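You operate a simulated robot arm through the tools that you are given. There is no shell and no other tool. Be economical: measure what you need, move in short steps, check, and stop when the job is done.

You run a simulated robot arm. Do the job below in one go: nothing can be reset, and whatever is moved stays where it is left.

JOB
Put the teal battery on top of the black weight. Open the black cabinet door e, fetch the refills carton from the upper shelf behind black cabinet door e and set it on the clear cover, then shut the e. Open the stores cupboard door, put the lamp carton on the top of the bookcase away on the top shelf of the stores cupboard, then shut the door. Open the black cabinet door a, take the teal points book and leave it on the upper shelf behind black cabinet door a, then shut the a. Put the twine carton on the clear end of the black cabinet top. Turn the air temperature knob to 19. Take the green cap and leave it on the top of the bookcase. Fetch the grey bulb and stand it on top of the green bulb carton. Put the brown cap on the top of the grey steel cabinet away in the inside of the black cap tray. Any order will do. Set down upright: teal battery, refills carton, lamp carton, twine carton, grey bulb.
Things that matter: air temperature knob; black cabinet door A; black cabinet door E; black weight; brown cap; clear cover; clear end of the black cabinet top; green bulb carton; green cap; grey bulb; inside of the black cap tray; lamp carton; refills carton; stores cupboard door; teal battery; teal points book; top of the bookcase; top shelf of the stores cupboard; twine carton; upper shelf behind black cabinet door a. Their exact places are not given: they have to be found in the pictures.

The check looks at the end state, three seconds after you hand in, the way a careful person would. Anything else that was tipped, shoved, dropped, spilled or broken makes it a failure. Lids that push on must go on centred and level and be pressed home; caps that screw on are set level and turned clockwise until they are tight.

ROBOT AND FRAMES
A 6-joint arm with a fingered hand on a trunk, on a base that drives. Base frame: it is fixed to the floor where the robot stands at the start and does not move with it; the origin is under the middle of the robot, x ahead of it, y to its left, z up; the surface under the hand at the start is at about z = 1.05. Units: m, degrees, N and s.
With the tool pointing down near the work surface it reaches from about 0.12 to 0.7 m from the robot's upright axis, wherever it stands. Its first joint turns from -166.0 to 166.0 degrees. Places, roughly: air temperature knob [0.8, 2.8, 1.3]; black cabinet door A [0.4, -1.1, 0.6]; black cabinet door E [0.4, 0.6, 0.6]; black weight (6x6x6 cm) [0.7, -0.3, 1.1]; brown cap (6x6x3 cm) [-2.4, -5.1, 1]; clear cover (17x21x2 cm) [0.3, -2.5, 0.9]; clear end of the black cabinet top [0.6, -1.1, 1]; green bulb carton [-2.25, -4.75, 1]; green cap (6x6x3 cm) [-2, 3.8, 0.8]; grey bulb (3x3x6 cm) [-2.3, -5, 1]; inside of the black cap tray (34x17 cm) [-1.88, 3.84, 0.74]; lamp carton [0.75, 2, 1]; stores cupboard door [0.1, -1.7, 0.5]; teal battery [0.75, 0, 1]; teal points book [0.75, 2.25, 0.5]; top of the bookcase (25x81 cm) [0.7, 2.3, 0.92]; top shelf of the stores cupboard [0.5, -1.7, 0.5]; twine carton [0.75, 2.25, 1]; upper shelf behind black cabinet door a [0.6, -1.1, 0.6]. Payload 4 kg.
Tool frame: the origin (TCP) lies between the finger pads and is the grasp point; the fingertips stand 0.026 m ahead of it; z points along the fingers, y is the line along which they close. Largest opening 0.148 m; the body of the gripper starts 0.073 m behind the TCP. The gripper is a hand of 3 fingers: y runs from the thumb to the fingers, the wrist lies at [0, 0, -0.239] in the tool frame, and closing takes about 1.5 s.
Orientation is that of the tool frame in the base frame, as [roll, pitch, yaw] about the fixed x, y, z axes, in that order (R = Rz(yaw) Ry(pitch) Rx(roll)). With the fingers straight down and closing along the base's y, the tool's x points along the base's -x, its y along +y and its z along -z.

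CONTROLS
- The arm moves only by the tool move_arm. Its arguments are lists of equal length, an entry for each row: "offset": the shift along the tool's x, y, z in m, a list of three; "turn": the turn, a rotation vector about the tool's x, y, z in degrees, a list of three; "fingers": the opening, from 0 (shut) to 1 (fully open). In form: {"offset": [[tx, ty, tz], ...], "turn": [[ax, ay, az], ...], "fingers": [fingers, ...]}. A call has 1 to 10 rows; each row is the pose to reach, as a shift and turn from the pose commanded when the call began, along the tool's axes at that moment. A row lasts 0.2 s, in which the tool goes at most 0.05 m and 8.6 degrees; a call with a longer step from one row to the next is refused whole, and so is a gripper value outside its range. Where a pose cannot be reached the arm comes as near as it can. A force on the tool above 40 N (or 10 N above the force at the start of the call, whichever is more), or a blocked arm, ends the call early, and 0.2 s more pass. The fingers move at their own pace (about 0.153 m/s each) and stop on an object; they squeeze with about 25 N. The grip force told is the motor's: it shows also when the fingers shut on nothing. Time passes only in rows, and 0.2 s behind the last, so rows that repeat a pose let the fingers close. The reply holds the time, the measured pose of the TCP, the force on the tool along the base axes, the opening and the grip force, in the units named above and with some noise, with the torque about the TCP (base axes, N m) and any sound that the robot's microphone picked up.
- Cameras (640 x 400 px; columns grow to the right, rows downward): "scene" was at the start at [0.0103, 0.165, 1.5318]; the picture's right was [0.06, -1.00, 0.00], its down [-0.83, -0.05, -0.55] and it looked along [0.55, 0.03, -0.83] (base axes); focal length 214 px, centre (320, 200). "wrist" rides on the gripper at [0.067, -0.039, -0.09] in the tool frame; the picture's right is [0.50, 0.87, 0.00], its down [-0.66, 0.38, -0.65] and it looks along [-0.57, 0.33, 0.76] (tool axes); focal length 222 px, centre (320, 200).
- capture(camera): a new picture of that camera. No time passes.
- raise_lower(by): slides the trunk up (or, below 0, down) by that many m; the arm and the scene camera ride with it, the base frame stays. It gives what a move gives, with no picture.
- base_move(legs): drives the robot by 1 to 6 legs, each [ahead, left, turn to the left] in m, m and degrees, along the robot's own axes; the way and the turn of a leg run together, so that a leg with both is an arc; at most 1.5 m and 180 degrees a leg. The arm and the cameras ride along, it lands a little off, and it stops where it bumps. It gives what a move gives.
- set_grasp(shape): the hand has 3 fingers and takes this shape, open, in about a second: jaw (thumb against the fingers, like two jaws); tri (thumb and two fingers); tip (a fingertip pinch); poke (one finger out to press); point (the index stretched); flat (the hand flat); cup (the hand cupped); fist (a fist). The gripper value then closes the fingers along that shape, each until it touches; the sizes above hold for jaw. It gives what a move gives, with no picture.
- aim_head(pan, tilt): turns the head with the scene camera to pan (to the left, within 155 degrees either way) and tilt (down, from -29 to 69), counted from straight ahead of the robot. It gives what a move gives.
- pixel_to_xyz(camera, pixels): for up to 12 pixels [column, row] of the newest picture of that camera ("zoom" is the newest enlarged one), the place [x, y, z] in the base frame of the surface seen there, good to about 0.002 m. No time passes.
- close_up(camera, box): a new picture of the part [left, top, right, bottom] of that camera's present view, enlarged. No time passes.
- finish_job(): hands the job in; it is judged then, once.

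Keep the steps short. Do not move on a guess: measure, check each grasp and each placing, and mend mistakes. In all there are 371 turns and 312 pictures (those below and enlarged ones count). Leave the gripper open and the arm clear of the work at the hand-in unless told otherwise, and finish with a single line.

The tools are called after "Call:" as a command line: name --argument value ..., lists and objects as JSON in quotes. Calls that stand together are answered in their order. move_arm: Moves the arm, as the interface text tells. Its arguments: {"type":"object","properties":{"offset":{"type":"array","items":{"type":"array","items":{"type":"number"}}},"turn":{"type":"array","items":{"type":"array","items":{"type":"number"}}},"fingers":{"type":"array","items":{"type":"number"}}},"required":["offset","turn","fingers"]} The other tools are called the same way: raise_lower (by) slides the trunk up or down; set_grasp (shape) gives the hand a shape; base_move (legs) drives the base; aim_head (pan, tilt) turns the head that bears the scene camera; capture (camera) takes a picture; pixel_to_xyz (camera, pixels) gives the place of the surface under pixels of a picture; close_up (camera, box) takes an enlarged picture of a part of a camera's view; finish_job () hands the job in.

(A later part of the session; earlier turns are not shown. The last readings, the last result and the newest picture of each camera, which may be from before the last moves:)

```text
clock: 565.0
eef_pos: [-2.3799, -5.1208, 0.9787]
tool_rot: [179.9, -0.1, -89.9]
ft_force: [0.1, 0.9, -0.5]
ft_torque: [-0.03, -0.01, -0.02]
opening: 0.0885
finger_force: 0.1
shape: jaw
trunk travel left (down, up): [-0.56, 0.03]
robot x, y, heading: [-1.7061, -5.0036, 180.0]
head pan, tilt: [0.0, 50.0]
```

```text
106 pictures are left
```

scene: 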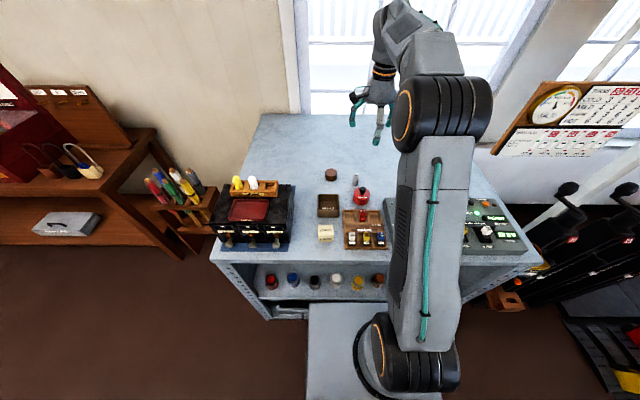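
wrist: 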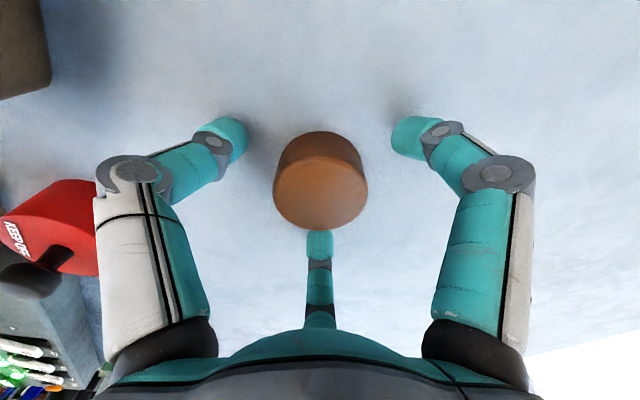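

Centred. Closing and lifting.

Call:
move_arm --offset '[[0, 0, 0], [0, 0, 0], [0, 0, 0], [0, 0, 0], [0, 0, -0.04], [0, 0, -0.08], [0, 0, -0.12], [0, 0, -0.16], [0, 0, -0.2]]' --turn '[[0, 0, 0], [0, 0, 0], [0, 0, 0], [0, 0, 0], [0, 0, 0], [0, 0, 0], [0, 0, 0], [0, 0, 0], [0, 0, 0]]' --fingers '[0.4, 0.2, 0, 0, 0, 0, 0, 0, 0]'

Call:
capture --camera "wrist"

```text
clock: 567.0
eef_pos: [-2.3782, -5.1205, 1.1807]
tool_rot: [180.0, 0.0, -90.1]
ft_force: [0.1, 0.0, -1.4]
ft_torque: [-0.02, 0.0, 0.0]
opening: 0.0437
finger_force: 25.0
shape: jaw
trunk travel left (down, up): [-0.56, 0.03]
robot x, y, heading: [-1.7081, -5.002, 179.9]
head pan, tilt: [0.0, 50.0]
```

```text
105 pictures are left
```

wrist: 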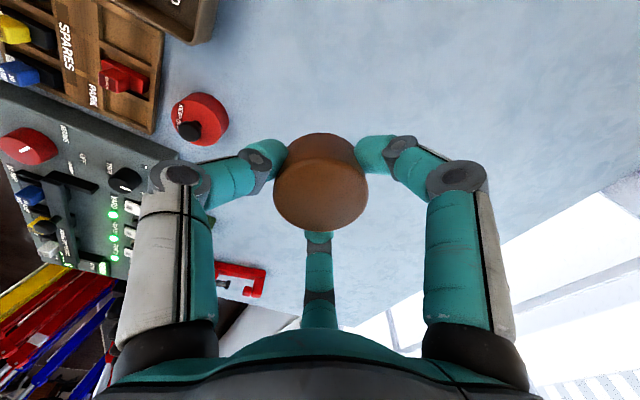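

Cap held. Driving back to the other end of the room.

Call:
base_move --legs '[[-0.93, 0, 0], [0, 0, -90], [1.5, 0, 0], [1.5, 0, 0], [1.5, 0, 0]]'

Call:
aim_head --pan 10 --tilt 15

Call:
capture --camera "scene"

```text
clock: 596.7
eef_pos: [-0.7441, 0.1671, 1.18]
tool_rot: [179.9, -0.1, 177.8]
ft_force: [-0.3, -1.1, 0.3]
ft_torque: [0.02, 0.0, 0.02]
opening: 0.0431
finger_force: 25.0
shape: jaw
trunk travel left (down, up): [-0.56, 0.03]
robot x, y, heading: [-0.6514, -0.5101, 87.6]
head pan, tilt: [0.0, 50.0]
```

```text
clock: 597.7
eef_pos: [-0.7438, 0.1661, 1.1807]
tool_rot: [179.9, -0.1, 177.7]
ft_force: [0.2, 0.8, -0.4]
ft_torque: [-0.01, 0.01, -0.02]
opening: 0.0432
finger_force: 25.1
shape: jaw
trunk travel left (down, up): [-0.56, 0.03]
robot x, y, heading: [-0.651, -0.5138, 87.5]
head pan, tilt: [10.0, 15.0]
```

```text
104 pictures are left
```

scene: 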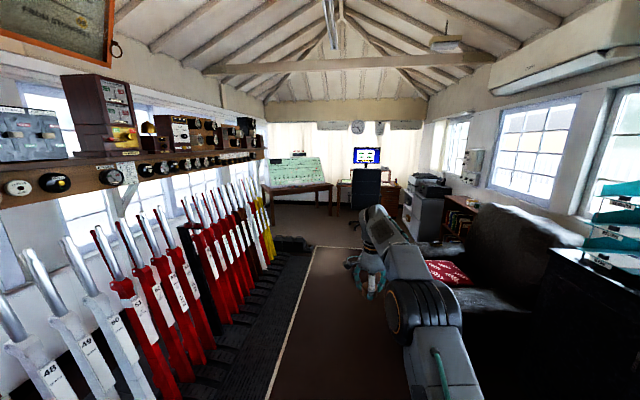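

Call:
pixel_to_xyz --camera "scene" --pixels '[[300, 190], [330, 186], [270, 192], [330, 215], [300, 175], [285, 245], [360, 220], [395, 185]]'

Call:
close_up --camera "scene" --box '[250, 140, 410, 240]'

```text
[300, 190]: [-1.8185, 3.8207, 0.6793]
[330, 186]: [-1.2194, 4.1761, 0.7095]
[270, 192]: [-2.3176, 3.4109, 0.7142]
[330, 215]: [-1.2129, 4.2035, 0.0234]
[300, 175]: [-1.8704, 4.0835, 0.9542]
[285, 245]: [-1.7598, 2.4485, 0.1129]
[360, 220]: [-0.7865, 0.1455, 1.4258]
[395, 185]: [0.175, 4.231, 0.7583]
```

```text
4.00 times, centred on (330, 190) of scene
```

zoom: 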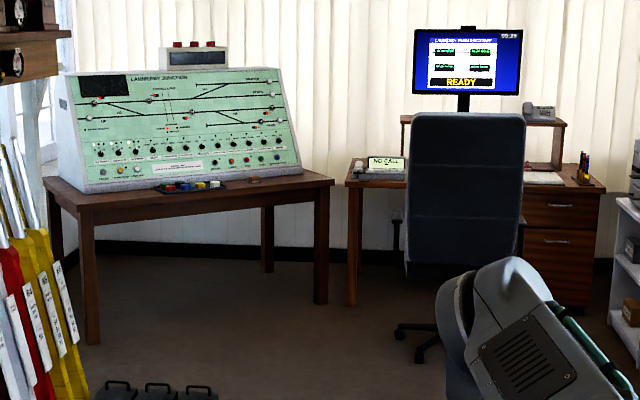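

Table front is angled (heading ≈125.6°). Driving there in stages.

Call:
base_move --legs '[[0, 0.07, 2.4], [1.5, 0, 0], [1.3, 0, 0], [0, 0, 35.5], [0.8, 0, 0]]'

Call:
aim_head --pan 0 --tilt 35

Call:
capture --camera "scene"

```text
clock: 617.4
eef_pos: [-1.7263, 3.3793, 1.1813]
tool_rot: [179.9, 0.0, -143.1]
ft_force: [0.3, 0.0, -0.6]
ft_torque: [-0.03, -0.02, 0.0]
opening: 0.0431
finger_force: 25.3
shape: jaw
trunk travel left (down, up): [-0.56, 0.03]
robot x, y, heading: [-1.2266, 2.9105, 126.6]
head pan, tilt: [10.0, 15.0]
```

```text
clock: 618.2
eef_pos: [-1.7268, 3.3802, 1.1805]
tool_rot: [179.8, 0.0, -143.1]
ft_force: [-0.2, -0.2, -0.3]
ft_torque: [-0.01, -0.03, 0.04]
opening: 0.043
finger_force: 24.5
shape: jaw
trunk travel left (down, up): [-0.56, 0.03]
robot x, y, heading: [-1.2325, 2.9099, 126.7]
head pan, tilt: [0.0, 35.0]
```

```text
102 pictures are left
```

scene: 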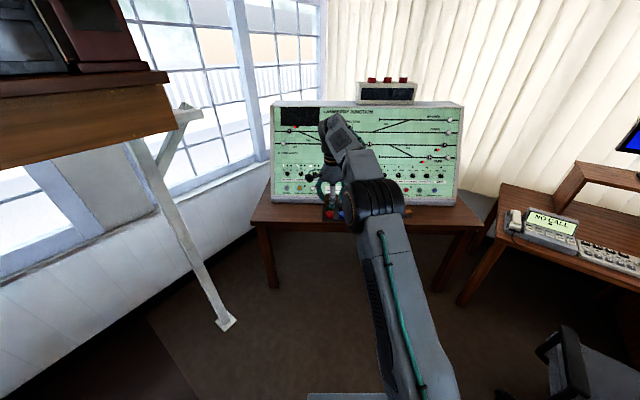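

Call:
capture --camera "wrist"

Call:
close_up --camera "scene" --box '[270, 160, 430, 260]'

```text
101 pictures are left
```

wrist: 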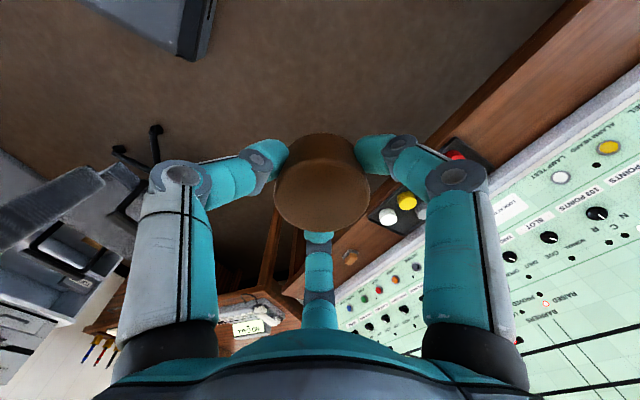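

```text
4.00 times, centred on (350, 210) of scene
```

zoom: 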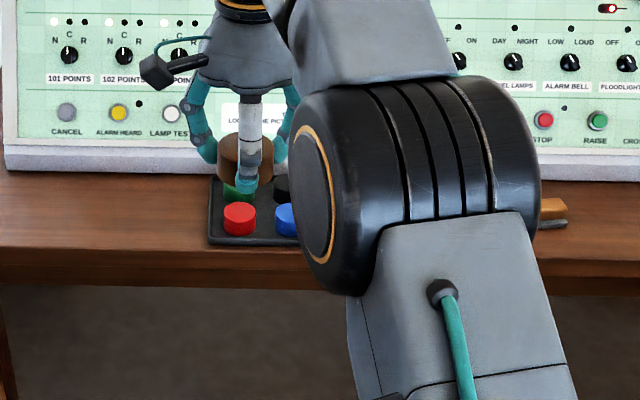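

Moving the arm to the robot's right to see the tray.

Call:
move_arm --offset '[[-0.04, -0.01, 0], [-0.08, -0.02, 0], [-0.12, -0.03, 0], [-0.16, -0.05, 0], [-0.2, -0.07, 0], [-0.24, -0.09, 0], [-0.28, -0.11, 0], [-0.32, -0.13, 0]]' --turn '[[0, 0, 0], [0, 0, 0], [0, 0, 0], [0, 0, 0], [0, 0, 0], [0, 0, 0], [0, 0, 0], [0, 0, 0]]' --fingers '[0, 0, 0, 0, 0, 0, 0, 0]'

Call:
close_up --camera "scene" --box '[270, 160, 430, 260]'

```text
clock: 620.0
eef_pos: [-1.3894, 3.4682, 1.1807]
tool_rot: [179.9, -0.1, -143.2]
ft_force: [0.3, 0.6, -0.3]
ft_torque: [0.04, 0.02, 0.02]
opening: 0.043
finger_force: 24.3
shape: jaw
trunk travel left (down, up): [-0.56, 0.03]
robot x, y, heading: [-1.2306, 2.911, 126.8]
head pan, tilt: [0.0, 35.0]
```

```text
4.00 times, centred on (350, 210) of scene
```

zoom: 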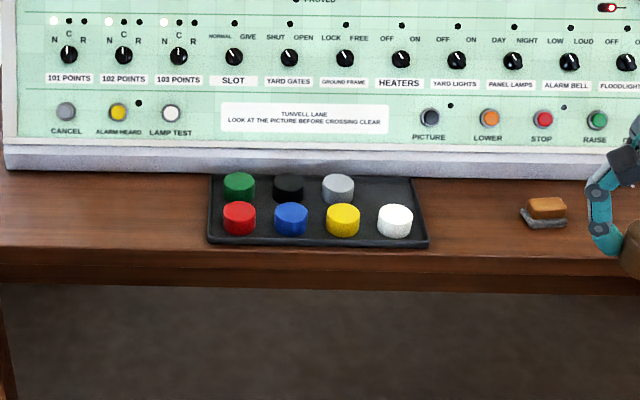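

Tray clear: the empty spot is back-right (≈(388,190)); the green cap is back-left (239,187).

Call:
pixel_to_xyz --camera "zoom" --pixels '[[239, 181], [239, 212], [289, 182], [339, 182], [343, 212], [395, 214], [388, 190], [425, 180], [428, 242], [210, 240], [212, 178], [380, 178]]'

```text
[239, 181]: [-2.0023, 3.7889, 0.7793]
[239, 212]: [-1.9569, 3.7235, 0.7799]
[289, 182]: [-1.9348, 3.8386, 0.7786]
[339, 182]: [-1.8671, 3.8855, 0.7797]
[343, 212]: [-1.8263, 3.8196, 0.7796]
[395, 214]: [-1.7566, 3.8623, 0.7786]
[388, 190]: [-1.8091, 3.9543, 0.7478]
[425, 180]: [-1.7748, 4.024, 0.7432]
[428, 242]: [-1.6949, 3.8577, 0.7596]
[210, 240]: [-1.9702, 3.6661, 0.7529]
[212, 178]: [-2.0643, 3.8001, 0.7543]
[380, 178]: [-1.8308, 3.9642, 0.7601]
```

Call:
pixel_to_xyz --camera "zoom" --pixels '[[388, 168], [388, 150], [390, 135], [390, 100], [390, 50], [239, 160], [239, 120]]'

Call:
base_move --legs '[[0.47, 0, -1.2]]'

Call:
capture --camera "wrist"

```text
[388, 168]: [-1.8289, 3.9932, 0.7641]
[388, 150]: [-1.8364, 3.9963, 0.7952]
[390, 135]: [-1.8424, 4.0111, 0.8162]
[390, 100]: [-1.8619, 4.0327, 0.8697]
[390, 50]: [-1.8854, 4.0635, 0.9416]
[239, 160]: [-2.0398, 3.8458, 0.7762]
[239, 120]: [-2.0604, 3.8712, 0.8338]
```

```text
clock: 622.8
eef_pos: [-1.6666, 3.8534, 1.1803]
tool_rot: [179.9, -0.2, -144.0]
ft_force: [0.3, -0.4, 0.5]
ft_torque: [-0.03, 0.02, -0.02]
opening: 0.0431
finger_force: 25.2
shape: jaw
trunk travel left (down, up): [-0.56, 0.03]
robot x, y, heading: [-1.5116, 3.2983, 126.1]
head pan, tilt: [0.0, 35.0]
```

```text
98 pictures are left
```

wrist: 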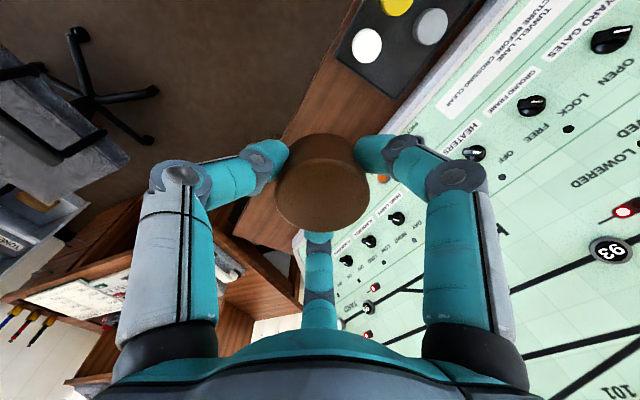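

Lowering the trunk 0.2 and edging ahead 3 cm, then over the empty spot.

Call:
raise_lower --by -0.2

Call:
base_move --legs '[[0.03, 0, 0]]'

Call:
move_arm --offset '[[0.016, 0.028, 0], [0.032, 0.056, 0], [0.047, 0.084, 0], [0.063, 0.112, 0], [0.063, 0.112, 0]]' --turn '[[0, 0, 0], [0, 0, 0], [0, 0, 0], [0, 0, 0], [0, 0, 0]]' --fingers '[0, 0, 0, 0, 0]'

Call:
capture --camera "wrist"

Call:
capture --camera "scene"

```text
clock: 625.0
eef_pos: [-1.6672, 3.8546, 0.9811]
tool_rot: [179.9, -0.1, -143.9]
ft_force: [0.4, 0.8, -0.3]
ft_torque: [0.03, 0.05, -0.02]
opening: 0.043
finger_force: 25.0
shape: jaw
trunk travel left (down, up): [-0.36, 0.23]
robot x, y, heading: [-1.5127, 3.2916, 125.8]
head pan, tilt: [0.0, 35.0]
```

```text
clock: 625.9
eef_pos: [-1.6855, 3.8773, 0.9811]
tool_rot: [179.9, -0.1, -143.7]
ft_force: [0.1, 0.0, -0.3]
ft_torque: [0.0, 0.03, 0.01]
opening: 0.043
finger_force: 25.2
shape: jaw
trunk travel left (down, up): [-0.36, 0.23]
robot x, y, heading: [-1.5279, 3.3209, 126.2]
head pan, tilt: [0.0, 35.0]
```

```text
clock: 627.0
eef_pos: [-1.8001, 3.9305, 0.9807]
tool_rot: [-180.0, -0.1, -143.9]
ft_force: [0.2, -0.2, 0.1]
ft_torque: [0.0, -0.02, -0.01]
opening: 0.0432
finger_force: 25.6
shape: jaw
trunk travel left (down, up): [-0.36, 0.23]
robot x, y, heading: [-1.5302, 3.3188, 126.0]
head pan, tilt: [0.0, 35.0]
```

```text
97 pictures are left
```

wrist: 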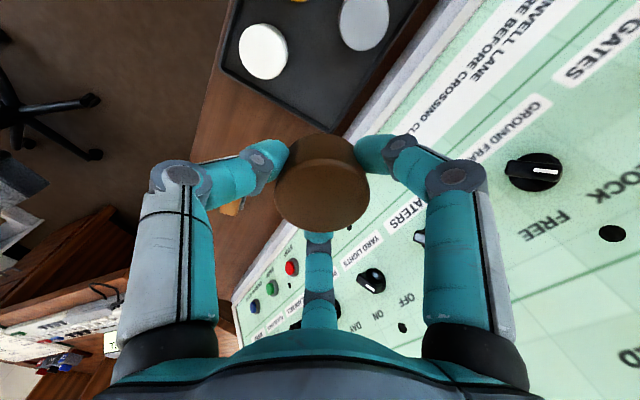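

```text
96 pictures are left
```

scene: 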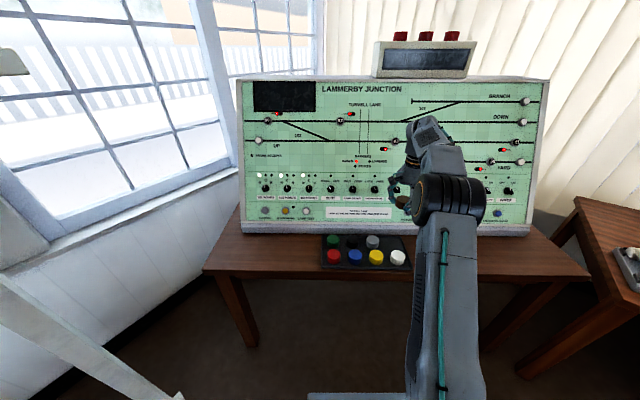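

Aligned above the empty spot. Descending to z 0.79, then checking.

Call:
move_arm --offset '[[0, 0, 0.04], [0, 0, 0.08], [0, 0, 0.12], [0, 0, 0.15], [0, 0, 0.175], [0, 0, 0.19]]' --turn '[[0, 0, 0], [0, 0, 0], [0, 0, 0], [0, 0, 0], [0, 0, 0], [0, 0, 0]]' --fingers '[0, 0, 0, 0, 0, 0]'

Call:
capture --camera "wrist"

Call:
close_up --camera "scene" --box '[300, 190, 460, 290]'

```text
clock: 628.5
eef_pos: [-1.8016, 3.9321, 0.7916]
tool_rot: [179.9, -0.1, -143.8]
ft_force: [0.9, -0.7, -0.4]
ft_torque: [0.01, -0.01, -0.04]
opening: 0.043
finger_force: 25.3
shape: jaw
trunk travel left (down, up): [-0.36, 0.23]
robot x, y, heading: [-1.5282, 3.3186, 125.9]
head pan, tilt: [0.0, 35.0]
```

```text
95 pictures are left
```

wrist: 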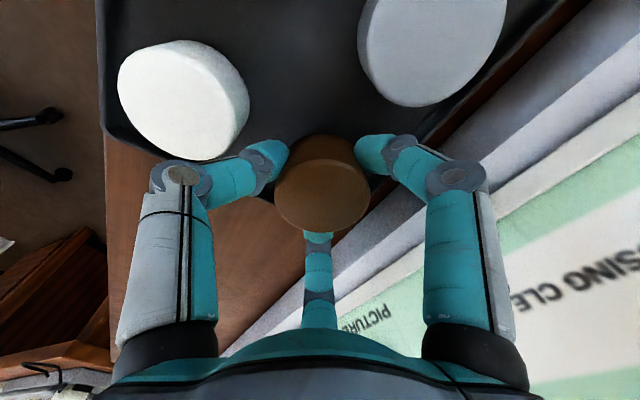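

```text
4.00 times, centred on (380, 240) of scene
```

zoom: 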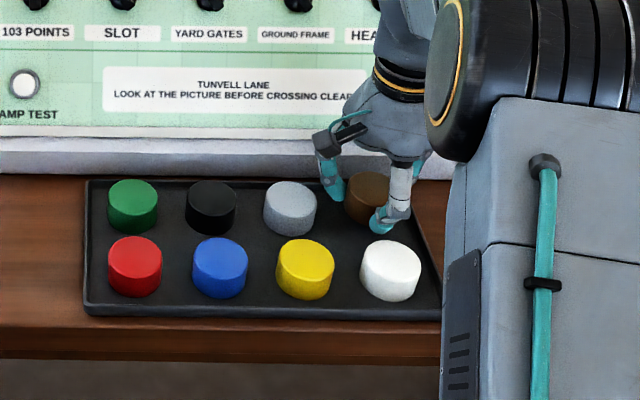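

Shifting 5 mm away from the rim, then lowering to the tray floor.

Call:
move_arm --offset '[[0.005, -0.003, 0], [0.005, -0.003, 0.006], [0.005, -0.003, 0.011], [0.005, -0.003, 0.015], [0.005, -0.003, 0.018], [0.005, -0.003, 0.018]]' --turn '[[0, 0, 0], [0, 0, 0], [0, 0, 0], [0, 0, 0], [0, 0, 0], [0, 0, 0]]' --fingers '[0, 0, 0, 0, 0, 0]'

```text
clock: 629.9
eef_pos: [-1.8052, 3.9246, 0.7738]
tool_rot: [179.8, 0.0, -143.8]
ft_force: [0.1, -2.1, 10.5]
ft_torque: [-0.02, -0.02, -0.02]
opening: 0.0433
finger_force: 25.2
shape: jaw
trunk travel left (down, up): [-0.36, 0.23]
robot x, y, heading: [-1.5246, 3.3192, 125.8]
head pan, tilt: [0.0, 35.0]
```

Contact at the tray floor. Opening slightly and rising.

Call:
move_arm --offset '[[0, 0, 0], [0, 0, 0], [0, 0, 0], [0, 0, -0.03], [0, 0, -0.06], [0, 0, -0.1], [0, 0, -0.14], [0, 0, -0.18]]' --turn '[[0, 0, 0], [0, 0, 0], [0, 0, 0], [0, 0, 0], [0, 0, 0], [0, 0, 0], [0, 0, 0], [0, 0, 0]]' --fingers '[0.38, 0.4, 0.4, 0.4, 0.4, 0.45, 0.45, 0.45]'

Call:
capture --camera "wrist"

```text
clock: 631.6
eef_pos: [-1.8048, 3.9256, 0.9518]
tool_rot: [-179.9, -0.1, -143.9]
ft_force: [0.7, 0.6, -0.4]
ft_torque: [0.02, 0.01, 0.02]
opening: 0.0662
finger_force: 0.1
shape: jaw
trunk travel left (down, up): [-0.36, 0.23]
robot x, y, heading: [-1.5295, 3.3162, 126.1]
head pan, tilt: [0.0, 35.0]
```

```text
93 pictures are left
```

wrist: 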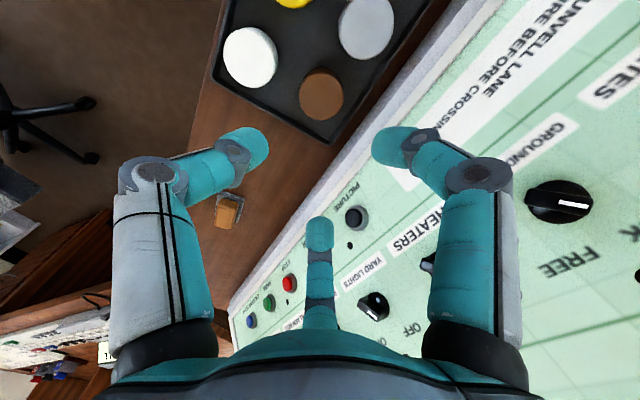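

Brown cap lies in the tray. Moving 0.24 left over the green cap.

Call:
move_arm --offset '[[0.04, 0.001, 0], [0.08, 0.002, 0], [0.12, 0.003, 0], [0.16, 0.004, 0], [0.2, 0.005, 0], [0.24, 0.005, 0], [0.24, 0.005, 0]]' --turn '[[0, 0, 0], [0, 0, 0], [0, 0, 0], [0, 0, 0], [0, 0, 0], [0, 0, 0], [0, 0, 0]]' --fingers '[0.45, 0.45, 0.45, 0.45, 0.45, 0.45, 0.45]'

Call:
capture --camera "wrist"

Call:
close_up --camera "wrist" --box '[240, 50, 400, 190]'

```text
clock: 633.2
eef_pos: [-2.0045, 3.7889, 0.9536]
tool_rot: [179.9, 0.0, -143.9]
ft_force: [-1.3, 0.3, -0.4]
ft_torque: [0.01, 0.0, 0.04]
opening: 0.0661
finger_force: 0.2
shape: jaw
trunk travel left (down, up): [-0.36, 0.23]
robot x, y, heading: [-1.527, 3.3233, 125.9]
head pan, tilt: [0.0, 35.0]
```

```text
92 pictures are left
```

wrist: 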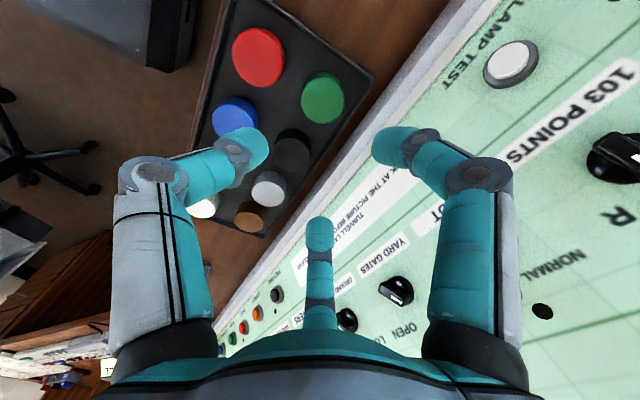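

```text
2.86 times, centred on (320, 120) of wrist
```

zoom: 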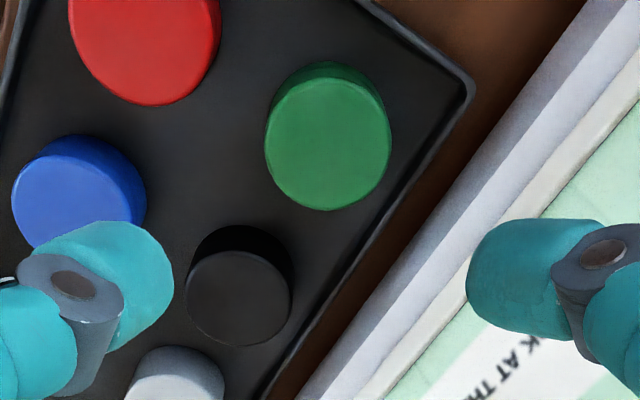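

Call:
pixel_to_xyz --camera "zoom" --pixels '[[328, 143], [270, 130], [386, 150], [330, 80], [326, 205], [460, 85], [240, 295]]'

```text
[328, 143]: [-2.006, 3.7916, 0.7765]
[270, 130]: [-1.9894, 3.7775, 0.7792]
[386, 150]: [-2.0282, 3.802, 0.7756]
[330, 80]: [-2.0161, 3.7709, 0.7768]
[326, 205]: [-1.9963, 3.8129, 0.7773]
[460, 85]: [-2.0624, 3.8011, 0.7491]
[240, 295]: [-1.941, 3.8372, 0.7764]
```

Green centre (-2.0066,3.7907). Narrowing the opening to 0.39 to clear the rim, descending.

Call:
move_arm --offset '[[-0.001, 0.003, 0.04], [-0.001, 0.003, 0.08], [-0.001, 0.003, 0.12], [-0.001, 0.003, 0.15], [-0.001, 0.003, 0.168], [-0.001, 0.003, 0.176], [-0.001, 0.003, 0.176]]' --turn '[[0, 0, 0], [0, 0, 0], [0, 0, 0], [0, 0, 0], [0, 0, 0], [0, 0, 0], [0, 0, 0]]' --fingers '[0.39, 0.39, 0.39, 0.39, 0.39, 0.39, 0.39]'

Call:
capture --camera "wrist"

```text
clock: 634.9
eef_pos: [-2.0012, 3.7908, 0.7774]
tool_rot: [179.9, -0.2, -143.9]
ft_force: [-0.1, 0.5, 0.3]
ft_torque: [-0.01, -0.01, 0.01]
opening: 0.058
finger_force: 0.0
shape: jaw
trunk travel left (down, up): [-0.36, 0.23]
robot x, y, heading: [-1.5259, 3.3199, 126.2]
head pan, tilt: [0.0, 35.0]
```

```text
90 pictures are left
```

wrist: 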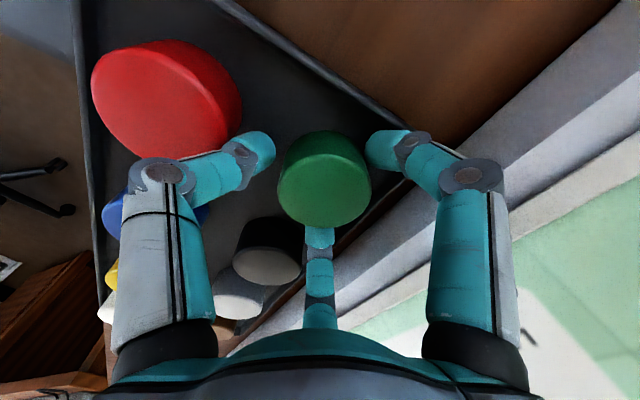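

Good, no contact. Closing and lifting.

Call:
move_arm --offset '[[0, 0, 0], [0, 0, 0], [0, 0, 0], [0, 0, -0.03], [0, 0, -0.06], [0, 0, -0.1], [0, 0, -0.14], [0, 0, -0.18]]' --turn '[[0, 0, 0], [0, 0, 0], [0, 0, 0], [0, 0, 0], [0, 0, 0], [0, 0, 0], [0, 0, 0], [0, 0, 0]]' --fingers '[0.2, 0, 0, 0, 0, 0, 0, 0]'

Call:
raise_lower --by 0.15

Call:
capture --camera "wrist"

Call:
base_move --legs '[[-0.6, 0, 0]]'

Call:
close_up --camera "scene" --box '[260, 140, 440, 252]'

```text
clock: 636.6
eef_pos: [-2.0001, 3.7886, 0.9556]
tool_rot: [-179.9, -0.2, -143.9]
ft_force: [-0.5, -0.2, 0.2]
ft_torque: [-0.04, 0.01, -0.05]
opening: 0.044
finger_force: 25.0
shape: jaw
trunk travel left (down, up): [-0.36, 0.23]
robot x, y, heading: [-1.5276, 3.3189, 126.2]
head pan, tilt: [0.0, 35.0]
```

```text
clock: 638.4
eef_pos: [-2.0006, 3.7901, 1.105]
tool_rot: [179.8, -0.1, -143.9]
ft_force: [0.7, 0.5, -0.9]
ft_torque: [0.04, -0.02, 0.01]
opening: 0.044
finger_force: 25.5
shape: jaw
trunk travel left (down, up): [-0.51, 0.08]
robot x, y, heading: [-1.5284, 3.3199, 126.0]
head pan, tilt: [0.0, 35.0]
```

```text
89 pictures are left
```

wrist: 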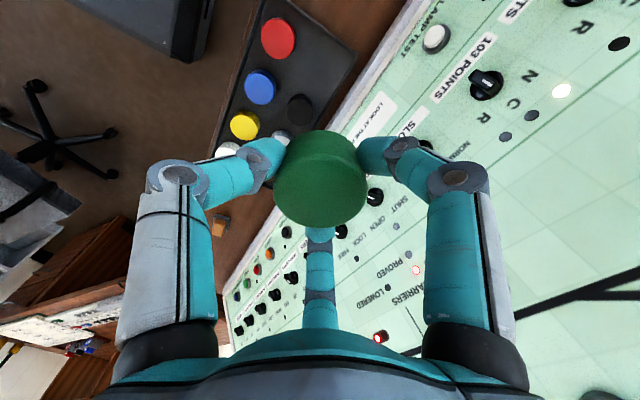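

```text
clock: 641.8
eef_pos: [-1.6437, 3.3001, 1.1058]
tool_rot: [179.8, -0.1, -144.0]
ft_force: [-0.1, -0.8, 0.5]
ft_torque: [-0.01, 0.03, -0.01]
opening: 0.0444
finger_force: 24.6
shape: jaw
trunk travel left (down, up): [-0.51, 0.08]
robot x, y, heading: [-1.1723, 2.8302, 126.1]
head pan, tilt: [0.0, 35.0]
```

```text
3.56 times, centred on (350, 196) of scene
```

zoom: 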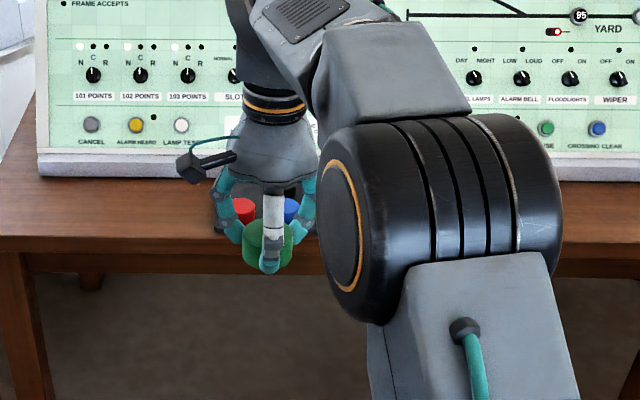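

Green cap held. Driving to the bookcase.

Call:
base_move --legs '[[-0.5, 0, 0], [0, 0, -126], [0.4, 0, 0]]'

Call:
aim_head --pan 0 --tilt 35

Call:
capture --camera "scene"

```text
clock: 652.1
eef_pos: [0.182, 2.5039, 1.1043]
tool_rot: [-179.9, -0.2, 88.6]
ft_force: [-1.0, -0.2, -0.1]
ft_torque: [0.0, 0.01, 0.02]
opening: 0.044
finger_force: 25.3
shape: jaw
trunk travel left (down, up): [-0.51, 0.08]
robot x, y, heading: [-0.4785, 2.4178, -1.4]
head pan, tilt: [0.0, 35.0]
```

```text
clock: 652.7
eef_pos: [0.1831, 2.5035, 1.1048]
tool_rot: [180.0, 0.0, 88.6]
ft_force: [0.1, 0.6, 0.2]
ft_torque: [-0.02, -0.01, -0.01]
opening: 0.0436
finger_force: 24.9
shape: jaw
trunk travel left (down, up): [-0.51, 0.08]
robot x, y, heading: [-0.4771, 2.4175, -1.6]
head pan, tilt: [0.0, 35.0]
```

```text
87 pictures are left
```

scene: 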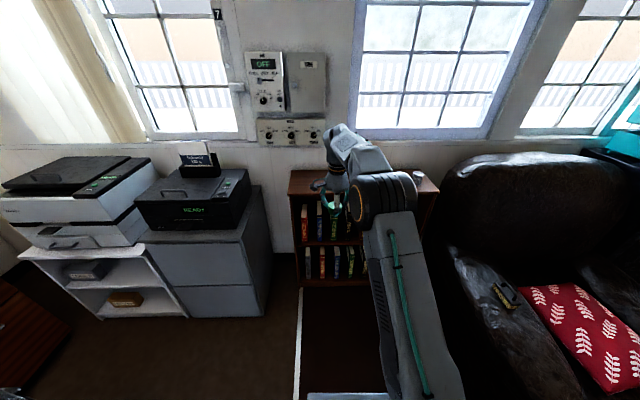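

Call:
base_move --legs '[[0, 0, 1.5], [0.47, -0.07, 0]]'

Call:
capture --camera "wrist"

```text
clock: 656.0
eef_pos: [0.6609, 2.4475, 1.105]
tool_rot: [179.9, -0.1, 90.0]
ft_force: [-0.2, 0.5, -0.5]
ft_torque: [0.01, 0.02, 0.02]
opening: 0.0436
finger_force: 24.4
shape: jaw
trunk travel left (down, up): [-0.51, 0.08]
robot x, y, heading: [-0.002, 2.3438, -0.5]
head pan, tilt: [0.0, 35.0]
```

```text
86 pictures are left
```

wrist: 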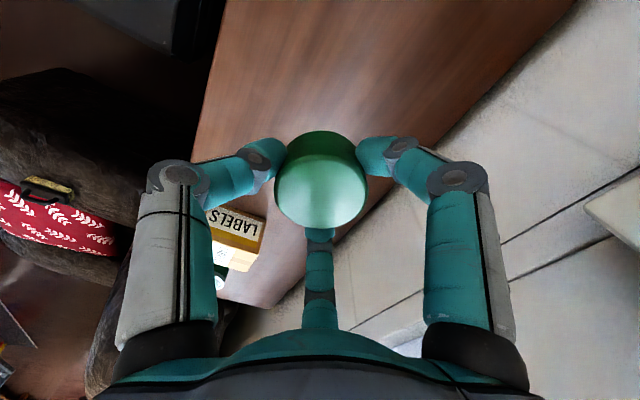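

Over the clear bookcase top. Lowering.

Call:
move_arm --offset '[[0, 0, 0.04], [0, 0, 0.08], [0, 0, 0.12], [0, 0, 0.145], [0, 0, 0.15], [0, 0, 0.154], [0, 0, 0.157], [0, 0, 0.157]]' --turn '[[0, 0, 0], [0, 0, 0], [0, 0, 0], [0, 0, 0], [0, 0, 0], [0, 0, 0], [0, 0, 0], [0, 0, 0]]' --fingers '[0, 0, 0, 0, 0, 0, 0, 0]'

```text
clock: 657.8
eef_pos: [0.6603, 2.4484, 0.9496]
tool_rot: [179.6, -0.1, 89.9]
ft_force: [-1.2, 0.8, 20.9]
ft_torque: [0.12, 0.11, 0.02]
opening: 0.0443
finger_force: 25.2
shape: jaw
trunk travel left (down, up): [-0.51, 0.08]
robot x, y, heading: [0.0021, 2.3446, -0.1]
head pan, tilt: [0.0, 35.0]
```

Contact. Releasing and rising.

Call:
move_arm --offset '[[0, 0, 0], [0, 0, 0], [0, 0, 0], [0, 0, -0.04], [0, 0, -0.08], [0, 0, -0.12], [0, 0, -0.16]]' --turn '[[0, 0, 0], [0, 0, 0], [0, 0, 0], [0, 0, 0], [0, 0, 0], [0, 0, 0], [0, 0, 0]]' --fingers '[0.4, 0.6, 0.6, 0.6, 0.6, 0.6, 0.6]'

Call:
capture --camera "wrist"

Call:
base_move --legs '[[-0.55, 0, 0]]'

Call:
aim_head --pan 25 --tilt 15

Call:
capture --camera "scene"

```text
clock: 659.4
eef_pos: [0.6605, 2.4494, 1.107]
tool_rot: [-179.9, -0.1, 89.9]
ft_force: [-0.8, 0.3, -0.8]
ft_torque: [-0.01, -0.03, 0.01]
opening: 0.0881
finger_force: 0.1
shape: jaw
trunk travel left (down, up): [-0.51, 0.08]
robot x, y, heading: [0.0035, 2.3464, -0.4]
head pan, tilt: [0.0, 35.0]
```

```text
85 pictures are left
```

wrist: 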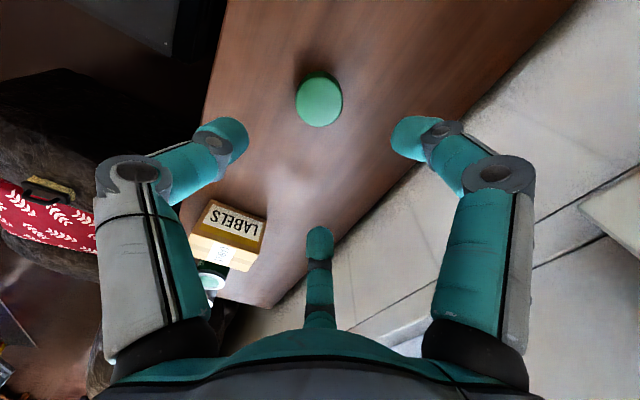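

```text
clock: 662.5
eef_pos: [0.1161, 2.4455, 1.106]
tool_rot: [179.9, -0.1, 89.3]
ft_force: [-0.2, 0.2, 0.9]
ft_torque: [0.02, -0.01, 0.0]
opening: 0.0885
finger_force: 0.0
shape: jaw
trunk travel left (down, up): [-0.51, 0.08]
robot x, y, heading: [-0.5466, 2.3497, -0.9]
head pan, tilt: [0.0, 35.0]
```

```text
clock: 663.4
eef_pos: [0.1148, 2.4459, 1.1077]
tool_rot: [179.9, -0.1, 89.2]
ft_force: [-1.0, 0.1, 0.0]
ft_torque: [-0.01, 0.01, -0.03]
opening: 0.0883
finger_force: 0.0
shape: jaw
trunk travel left (down, up): [-0.51, 0.08]
robot x, y, heading: [-0.5459, 2.3453, -0.7]
head pan, tilt: [25.0, 15.0]
```

```text
84 pictures are left
```

scene: 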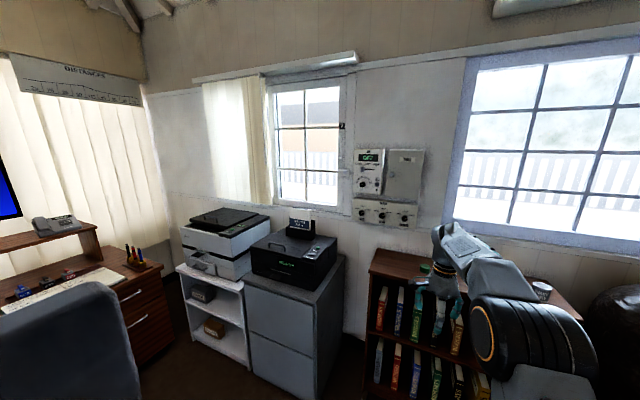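

Green cap placed. Now the knob: close-up of the AIR panel.

Call:
close_up --camera "scene" --box '[345, 140, 395, 200]'

Call:
pixel_to_xyz --camera "zoom" --pixels '[[205, 285], [230, 290], [220, 280], [180, 290], [150, 150], [150, 350], [300, 150], [210, 250]]'

```text
6.67 times, centred on (370, 170) of scene
```

zoom: 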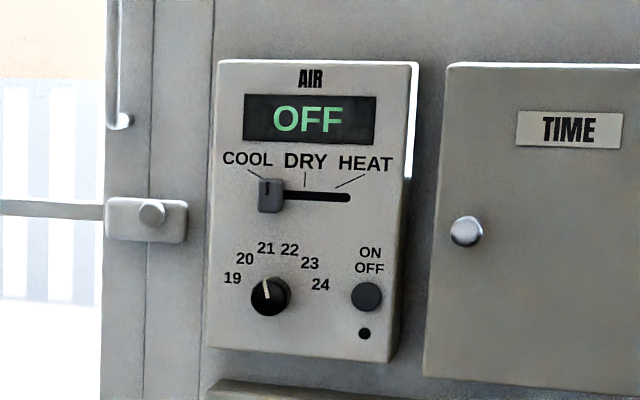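

```text
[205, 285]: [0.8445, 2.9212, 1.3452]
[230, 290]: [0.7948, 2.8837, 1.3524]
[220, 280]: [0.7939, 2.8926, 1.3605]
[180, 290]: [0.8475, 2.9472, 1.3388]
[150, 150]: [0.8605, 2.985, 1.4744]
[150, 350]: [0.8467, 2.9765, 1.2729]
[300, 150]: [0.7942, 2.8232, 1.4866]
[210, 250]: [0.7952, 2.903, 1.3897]
```

Call:
pixel_to_xyz --camera "zoom" --pixels '[[270, 296], [262, 300], [280, 292], [268, 286], [250, 296], [295, 296], [270, 320], [232, 278], [245, 258], [320, 284], [366, 296], [270, 340]]'

Call:
base_move --legs '[[0.05, 0.45, 0.8]]'

Call:
aim_head --pan 0 --tilt 5

Call:
capture --camera "scene"

```text
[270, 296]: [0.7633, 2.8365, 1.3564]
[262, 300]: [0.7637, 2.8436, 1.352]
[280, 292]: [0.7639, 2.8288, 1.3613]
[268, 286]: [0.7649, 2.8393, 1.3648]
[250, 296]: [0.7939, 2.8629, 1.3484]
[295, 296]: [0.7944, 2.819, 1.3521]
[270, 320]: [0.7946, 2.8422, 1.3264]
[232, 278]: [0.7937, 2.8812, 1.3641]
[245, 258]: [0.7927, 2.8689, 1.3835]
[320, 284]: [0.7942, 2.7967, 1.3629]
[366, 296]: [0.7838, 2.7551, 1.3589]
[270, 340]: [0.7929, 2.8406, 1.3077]
```

```text
clock: 666.1
eef_pos: [0.1684, 2.9073, 1.1073]
tool_rot: [180.0, -0.2, 89.9]
ft_force: [-0.3, 0.6, -0.5]
ft_torque: [-0.02, 0.01, -0.03]
opening: 0.0881
finger_force: 0.1
shape: jaw
trunk travel left (down, up): [-0.51, 0.08]
robot x, y, heading: [-0.4925, 2.8007, -0.5]
head pan, tilt: [25.0, 15.0]
```

```text
clock: 667.0
eef_pos: [0.1686, 2.906, 1.1069]
tool_rot: [179.9, -0.2, 90.0]
ft_force: [-0.1, -0.1, 0.0]
ft_torque: [-0.02, 0.0, 0.01]
opening: 0.0881
finger_force: 0.1
shape: jaw
trunk travel left (down, up): [-0.51, 0.08]
robot x, y, heading: [-0.489, 2.8073, -0.2]
head pan, tilt: [0.0, 5.0]
```

```text
82 pictures are left
```

scene: 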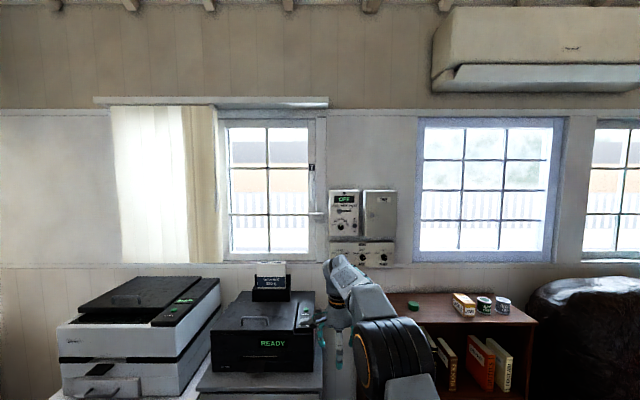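

Call:
close_up --camera "scene" --box '[325, 205, 365, 245]'

Call:
pixel_to_xyz --camera "zoom" --pixels '[[240, 220], [200, 200], [280, 200], [240, 150], [240, 260]]'

```text
10.00 times, centred on (345, 225) of scene
```

zoom: 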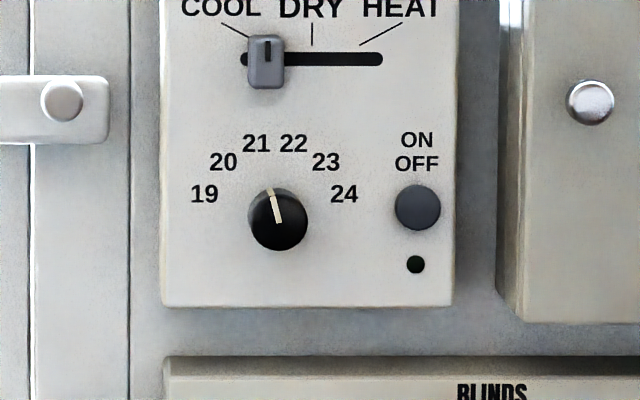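

```text
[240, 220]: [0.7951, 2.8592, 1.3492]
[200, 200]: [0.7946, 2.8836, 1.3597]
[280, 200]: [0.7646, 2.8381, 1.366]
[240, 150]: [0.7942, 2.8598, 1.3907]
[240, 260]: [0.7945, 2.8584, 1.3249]
```

Pointer is at 21 (≈-14°); 19 is at ≈-74°, so turn 60° counter-clockwise. Bringing the hand level (thumb down) at knob height.

Call:
move_arm --offset '[[0, 0.005, -0.025], [0, 0.01, -0.05], [0, 0.015, -0.075], [0, 0.02, -0.1], [0, 0.025, -0.125], [0, 0.03, -0.15], [0, 0.035, -0.175], [0, 0.04, -0.2], [0, 0.045, -0.225], [0, 0.05, -0.25]]' --turn '[[-8.5, 0, 0], [-17, 0, 0], [-25.5, 0, 0], [-34, 0, 0], [-42.5, 0, 0], [-51, 0, 0], [-59.5, 0, 0], [-68, 0, 0], [-76.5, 0, 0], [-85, 0, 0]]' --fingers '[0.5, 0.5, 0.5, 0.5, 0.5, 0.5, 0.5, 0.5, 0.5, 0.5]'

Call:
capture --camera "scene"

```text
clock: 669.2
eef_pos: [0.2189, 2.9067, 1.356]
tool_rot: [95.0, -0.1, 90.0]
ft_force: [0.4, 0.2, -0.1]
ft_torque: [-0.04, 0.01, 0.04]
opening: 0.0744
finger_force: 0.1
shape: jaw
trunk travel left (down, up): [-0.51, 0.08]
robot x, y, heading: [-0.4889, 2.8005, -0.5]
head pan, tilt: [0.0, 5.0]
```

```text
80 pictures are left
```

scene: 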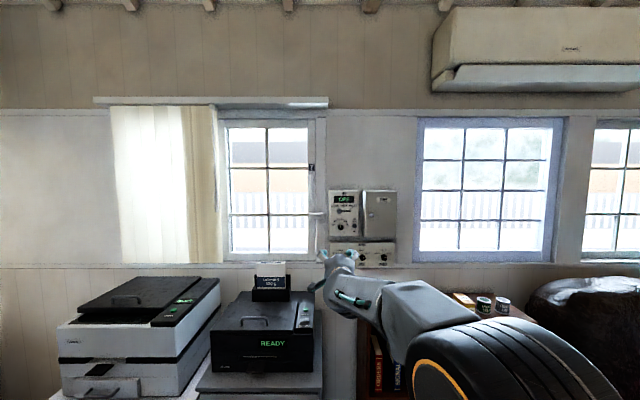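

Call:
move_arm --offset '[[0, 0, 0]]' --turn '[[-5, 0, 0]]' --fingers '[0.4]'

Call:
move_arm --offset '[[0, 0, 0], [0, 0, 0], [0, 0, 0], [0, 0, 0]]' --turn '[[0, 0, 8], [0, 0, 16], [0, 0, 24], [0, 0, 30]]' --fingers '[0.4, 0.4, 0.4, 0.4]'

Call:
base_move --legs '[[0.3, -0.07, 0.4]]'

Call:
capture --camera "wrist"

Call:
capture --camera "scene"

```text
clock: 669.6
eef_pos: [0.2172, 2.9073, 1.357]
tool_rot: [89.9, -0.2, 90.0]
ft_force: [0.0, 0.0, 0.8]
ft_torque: [0.01, 0.02, 0.02]
opening: 0.0595
finger_force: 0.1
shape: jaw
trunk travel left (down, up): [-0.51, 0.08]
robot x, y, heading: [-0.4879, 2.8019, -0.2]
head pan, tilt: [0.0, 5.0]
```

```text
clock: 670.6
eef_pos: [0.2179, 2.9083, 1.3572]
tool_rot: [90.0, -30.1, 89.8]
ft_force: [0.1, -0.8, 0.6]
ft_torque: [0.01, 0.01, -0.01]
opening: 0.0595
finger_force: 0.1
shape: jaw
trunk travel left (down, up): [-0.51, 0.08]
robot x, y, heading: [-0.4914, 2.7992, -0.4]
head pan, tilt: [0.0, 5.0]
```

```text
clock: 672.7
eef_pos: [0.5219, 2.8437, 1.3576]
tool_rot: [90.0, -30.1, 90.3]
ft_force: [-0.5, 0.2, -0.5]
ft_torque: [0.02, 0.0, -0.02]
opening: 0.0595
finger_force: 0.1
shape: jaw
trunk travel left (down, up): [-0.51, 0.08]
robot x, y, heading: [-0.1862, 2.7355, 0.1]
head pan, tilt: [0.0, 5.0]
```

```text
79 pictures are left
```

wrist: 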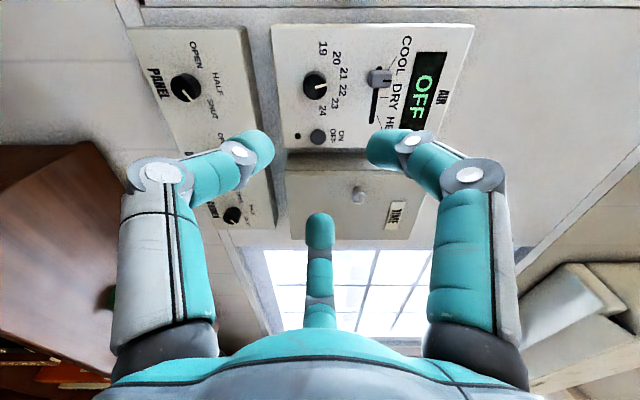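

```text
78 pictures are left
```

scene: 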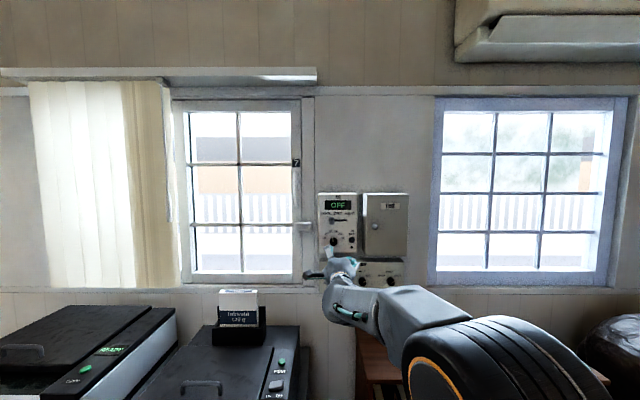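

Call:
pixel_to_xyz --camera "wrist" --pixels '[[315, 86], [311, 82], [319, 90], [311, 90], [319, 82]]'

Call:
close_up --camera "wrist" --box '[285, 60, 345, 110]'

```text
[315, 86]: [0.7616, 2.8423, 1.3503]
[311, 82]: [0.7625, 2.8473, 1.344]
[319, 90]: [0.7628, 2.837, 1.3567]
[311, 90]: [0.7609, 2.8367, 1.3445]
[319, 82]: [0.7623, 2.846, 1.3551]
```

```text
8.00 times, centred on (315, 85) of wrist
```

zoom: 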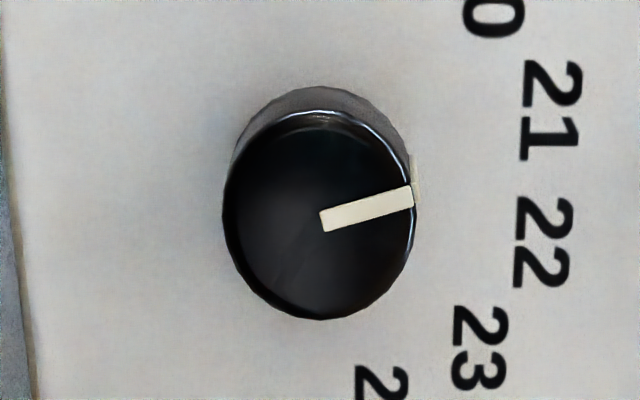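

Knob centre ≈(2.840,1.352). Fine-aligning and driving ahead 0.19.

Call:
move_arm --offset '[[-0.006, -0.003, 0]]' --turn '[[0, 0, 0]]' --fingers '[0.35]'

Call:
base_move --legs '[[0.18, 0, 0]]'

Call:
capture --camera "wrist"

Call:
close_up --camera "wrist" --box '[270, 90, 370, 170]'

```text
clock: 673.1
eef_pos: [0.5217, 2.8408, 1.3511]
tool_rot: [90.2, -29.8, 89.7]
ft_force: [0.0, 0.1, 0.1]
ft_torque: [0.0, 0.02, 0.0]
opening: 0.0522
finger_force: 0.1
shape: jaw
trunk travel left (down, up): [-0.51, 0.08]
robot x, y, heading: [-0.1839, 2.7339, 0.2]
head pan, tilt: [0.0, 5.0]
```

```text
clock: 674.6
eef_pos: [0.6991, 2.8418, 1.3505]
tool_rot: [90.4, -29.7, 89.6]
ft_force: [0.4, -0.3, 0.6]
ft_torque: [-0.01, 0.0, -0.02]
opening: 0.0522
finger_force: 0.0
shape: jaw
trunk travel left (down, up): [-0.51, 0.08]
robot x, y, heading: [-0.0114, 2.7335, 0.1]
head pan, tilt: [0.0, 5.0]
```

```text
76 pictures are left
```

wrist: 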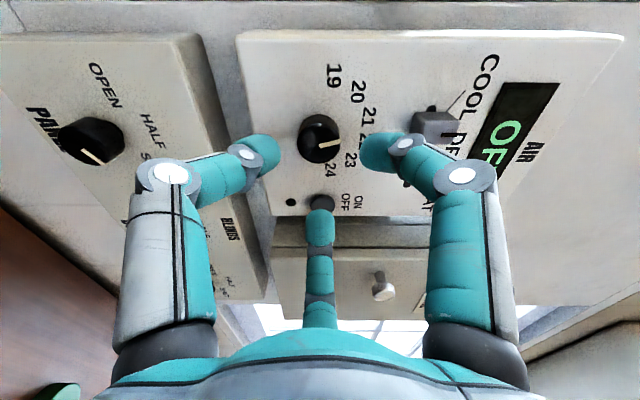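

```text
5.00 times, centred on (320, 130) of wrist
```

zoom: 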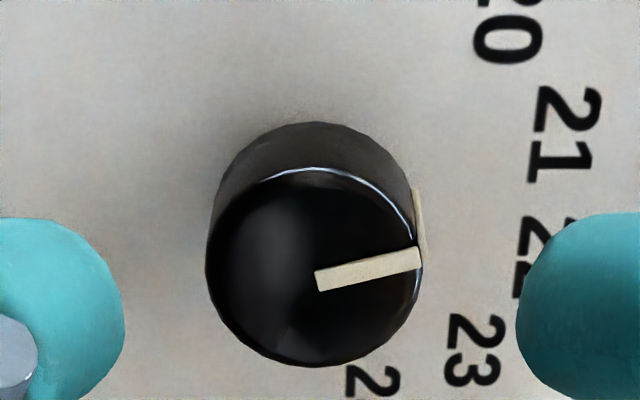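

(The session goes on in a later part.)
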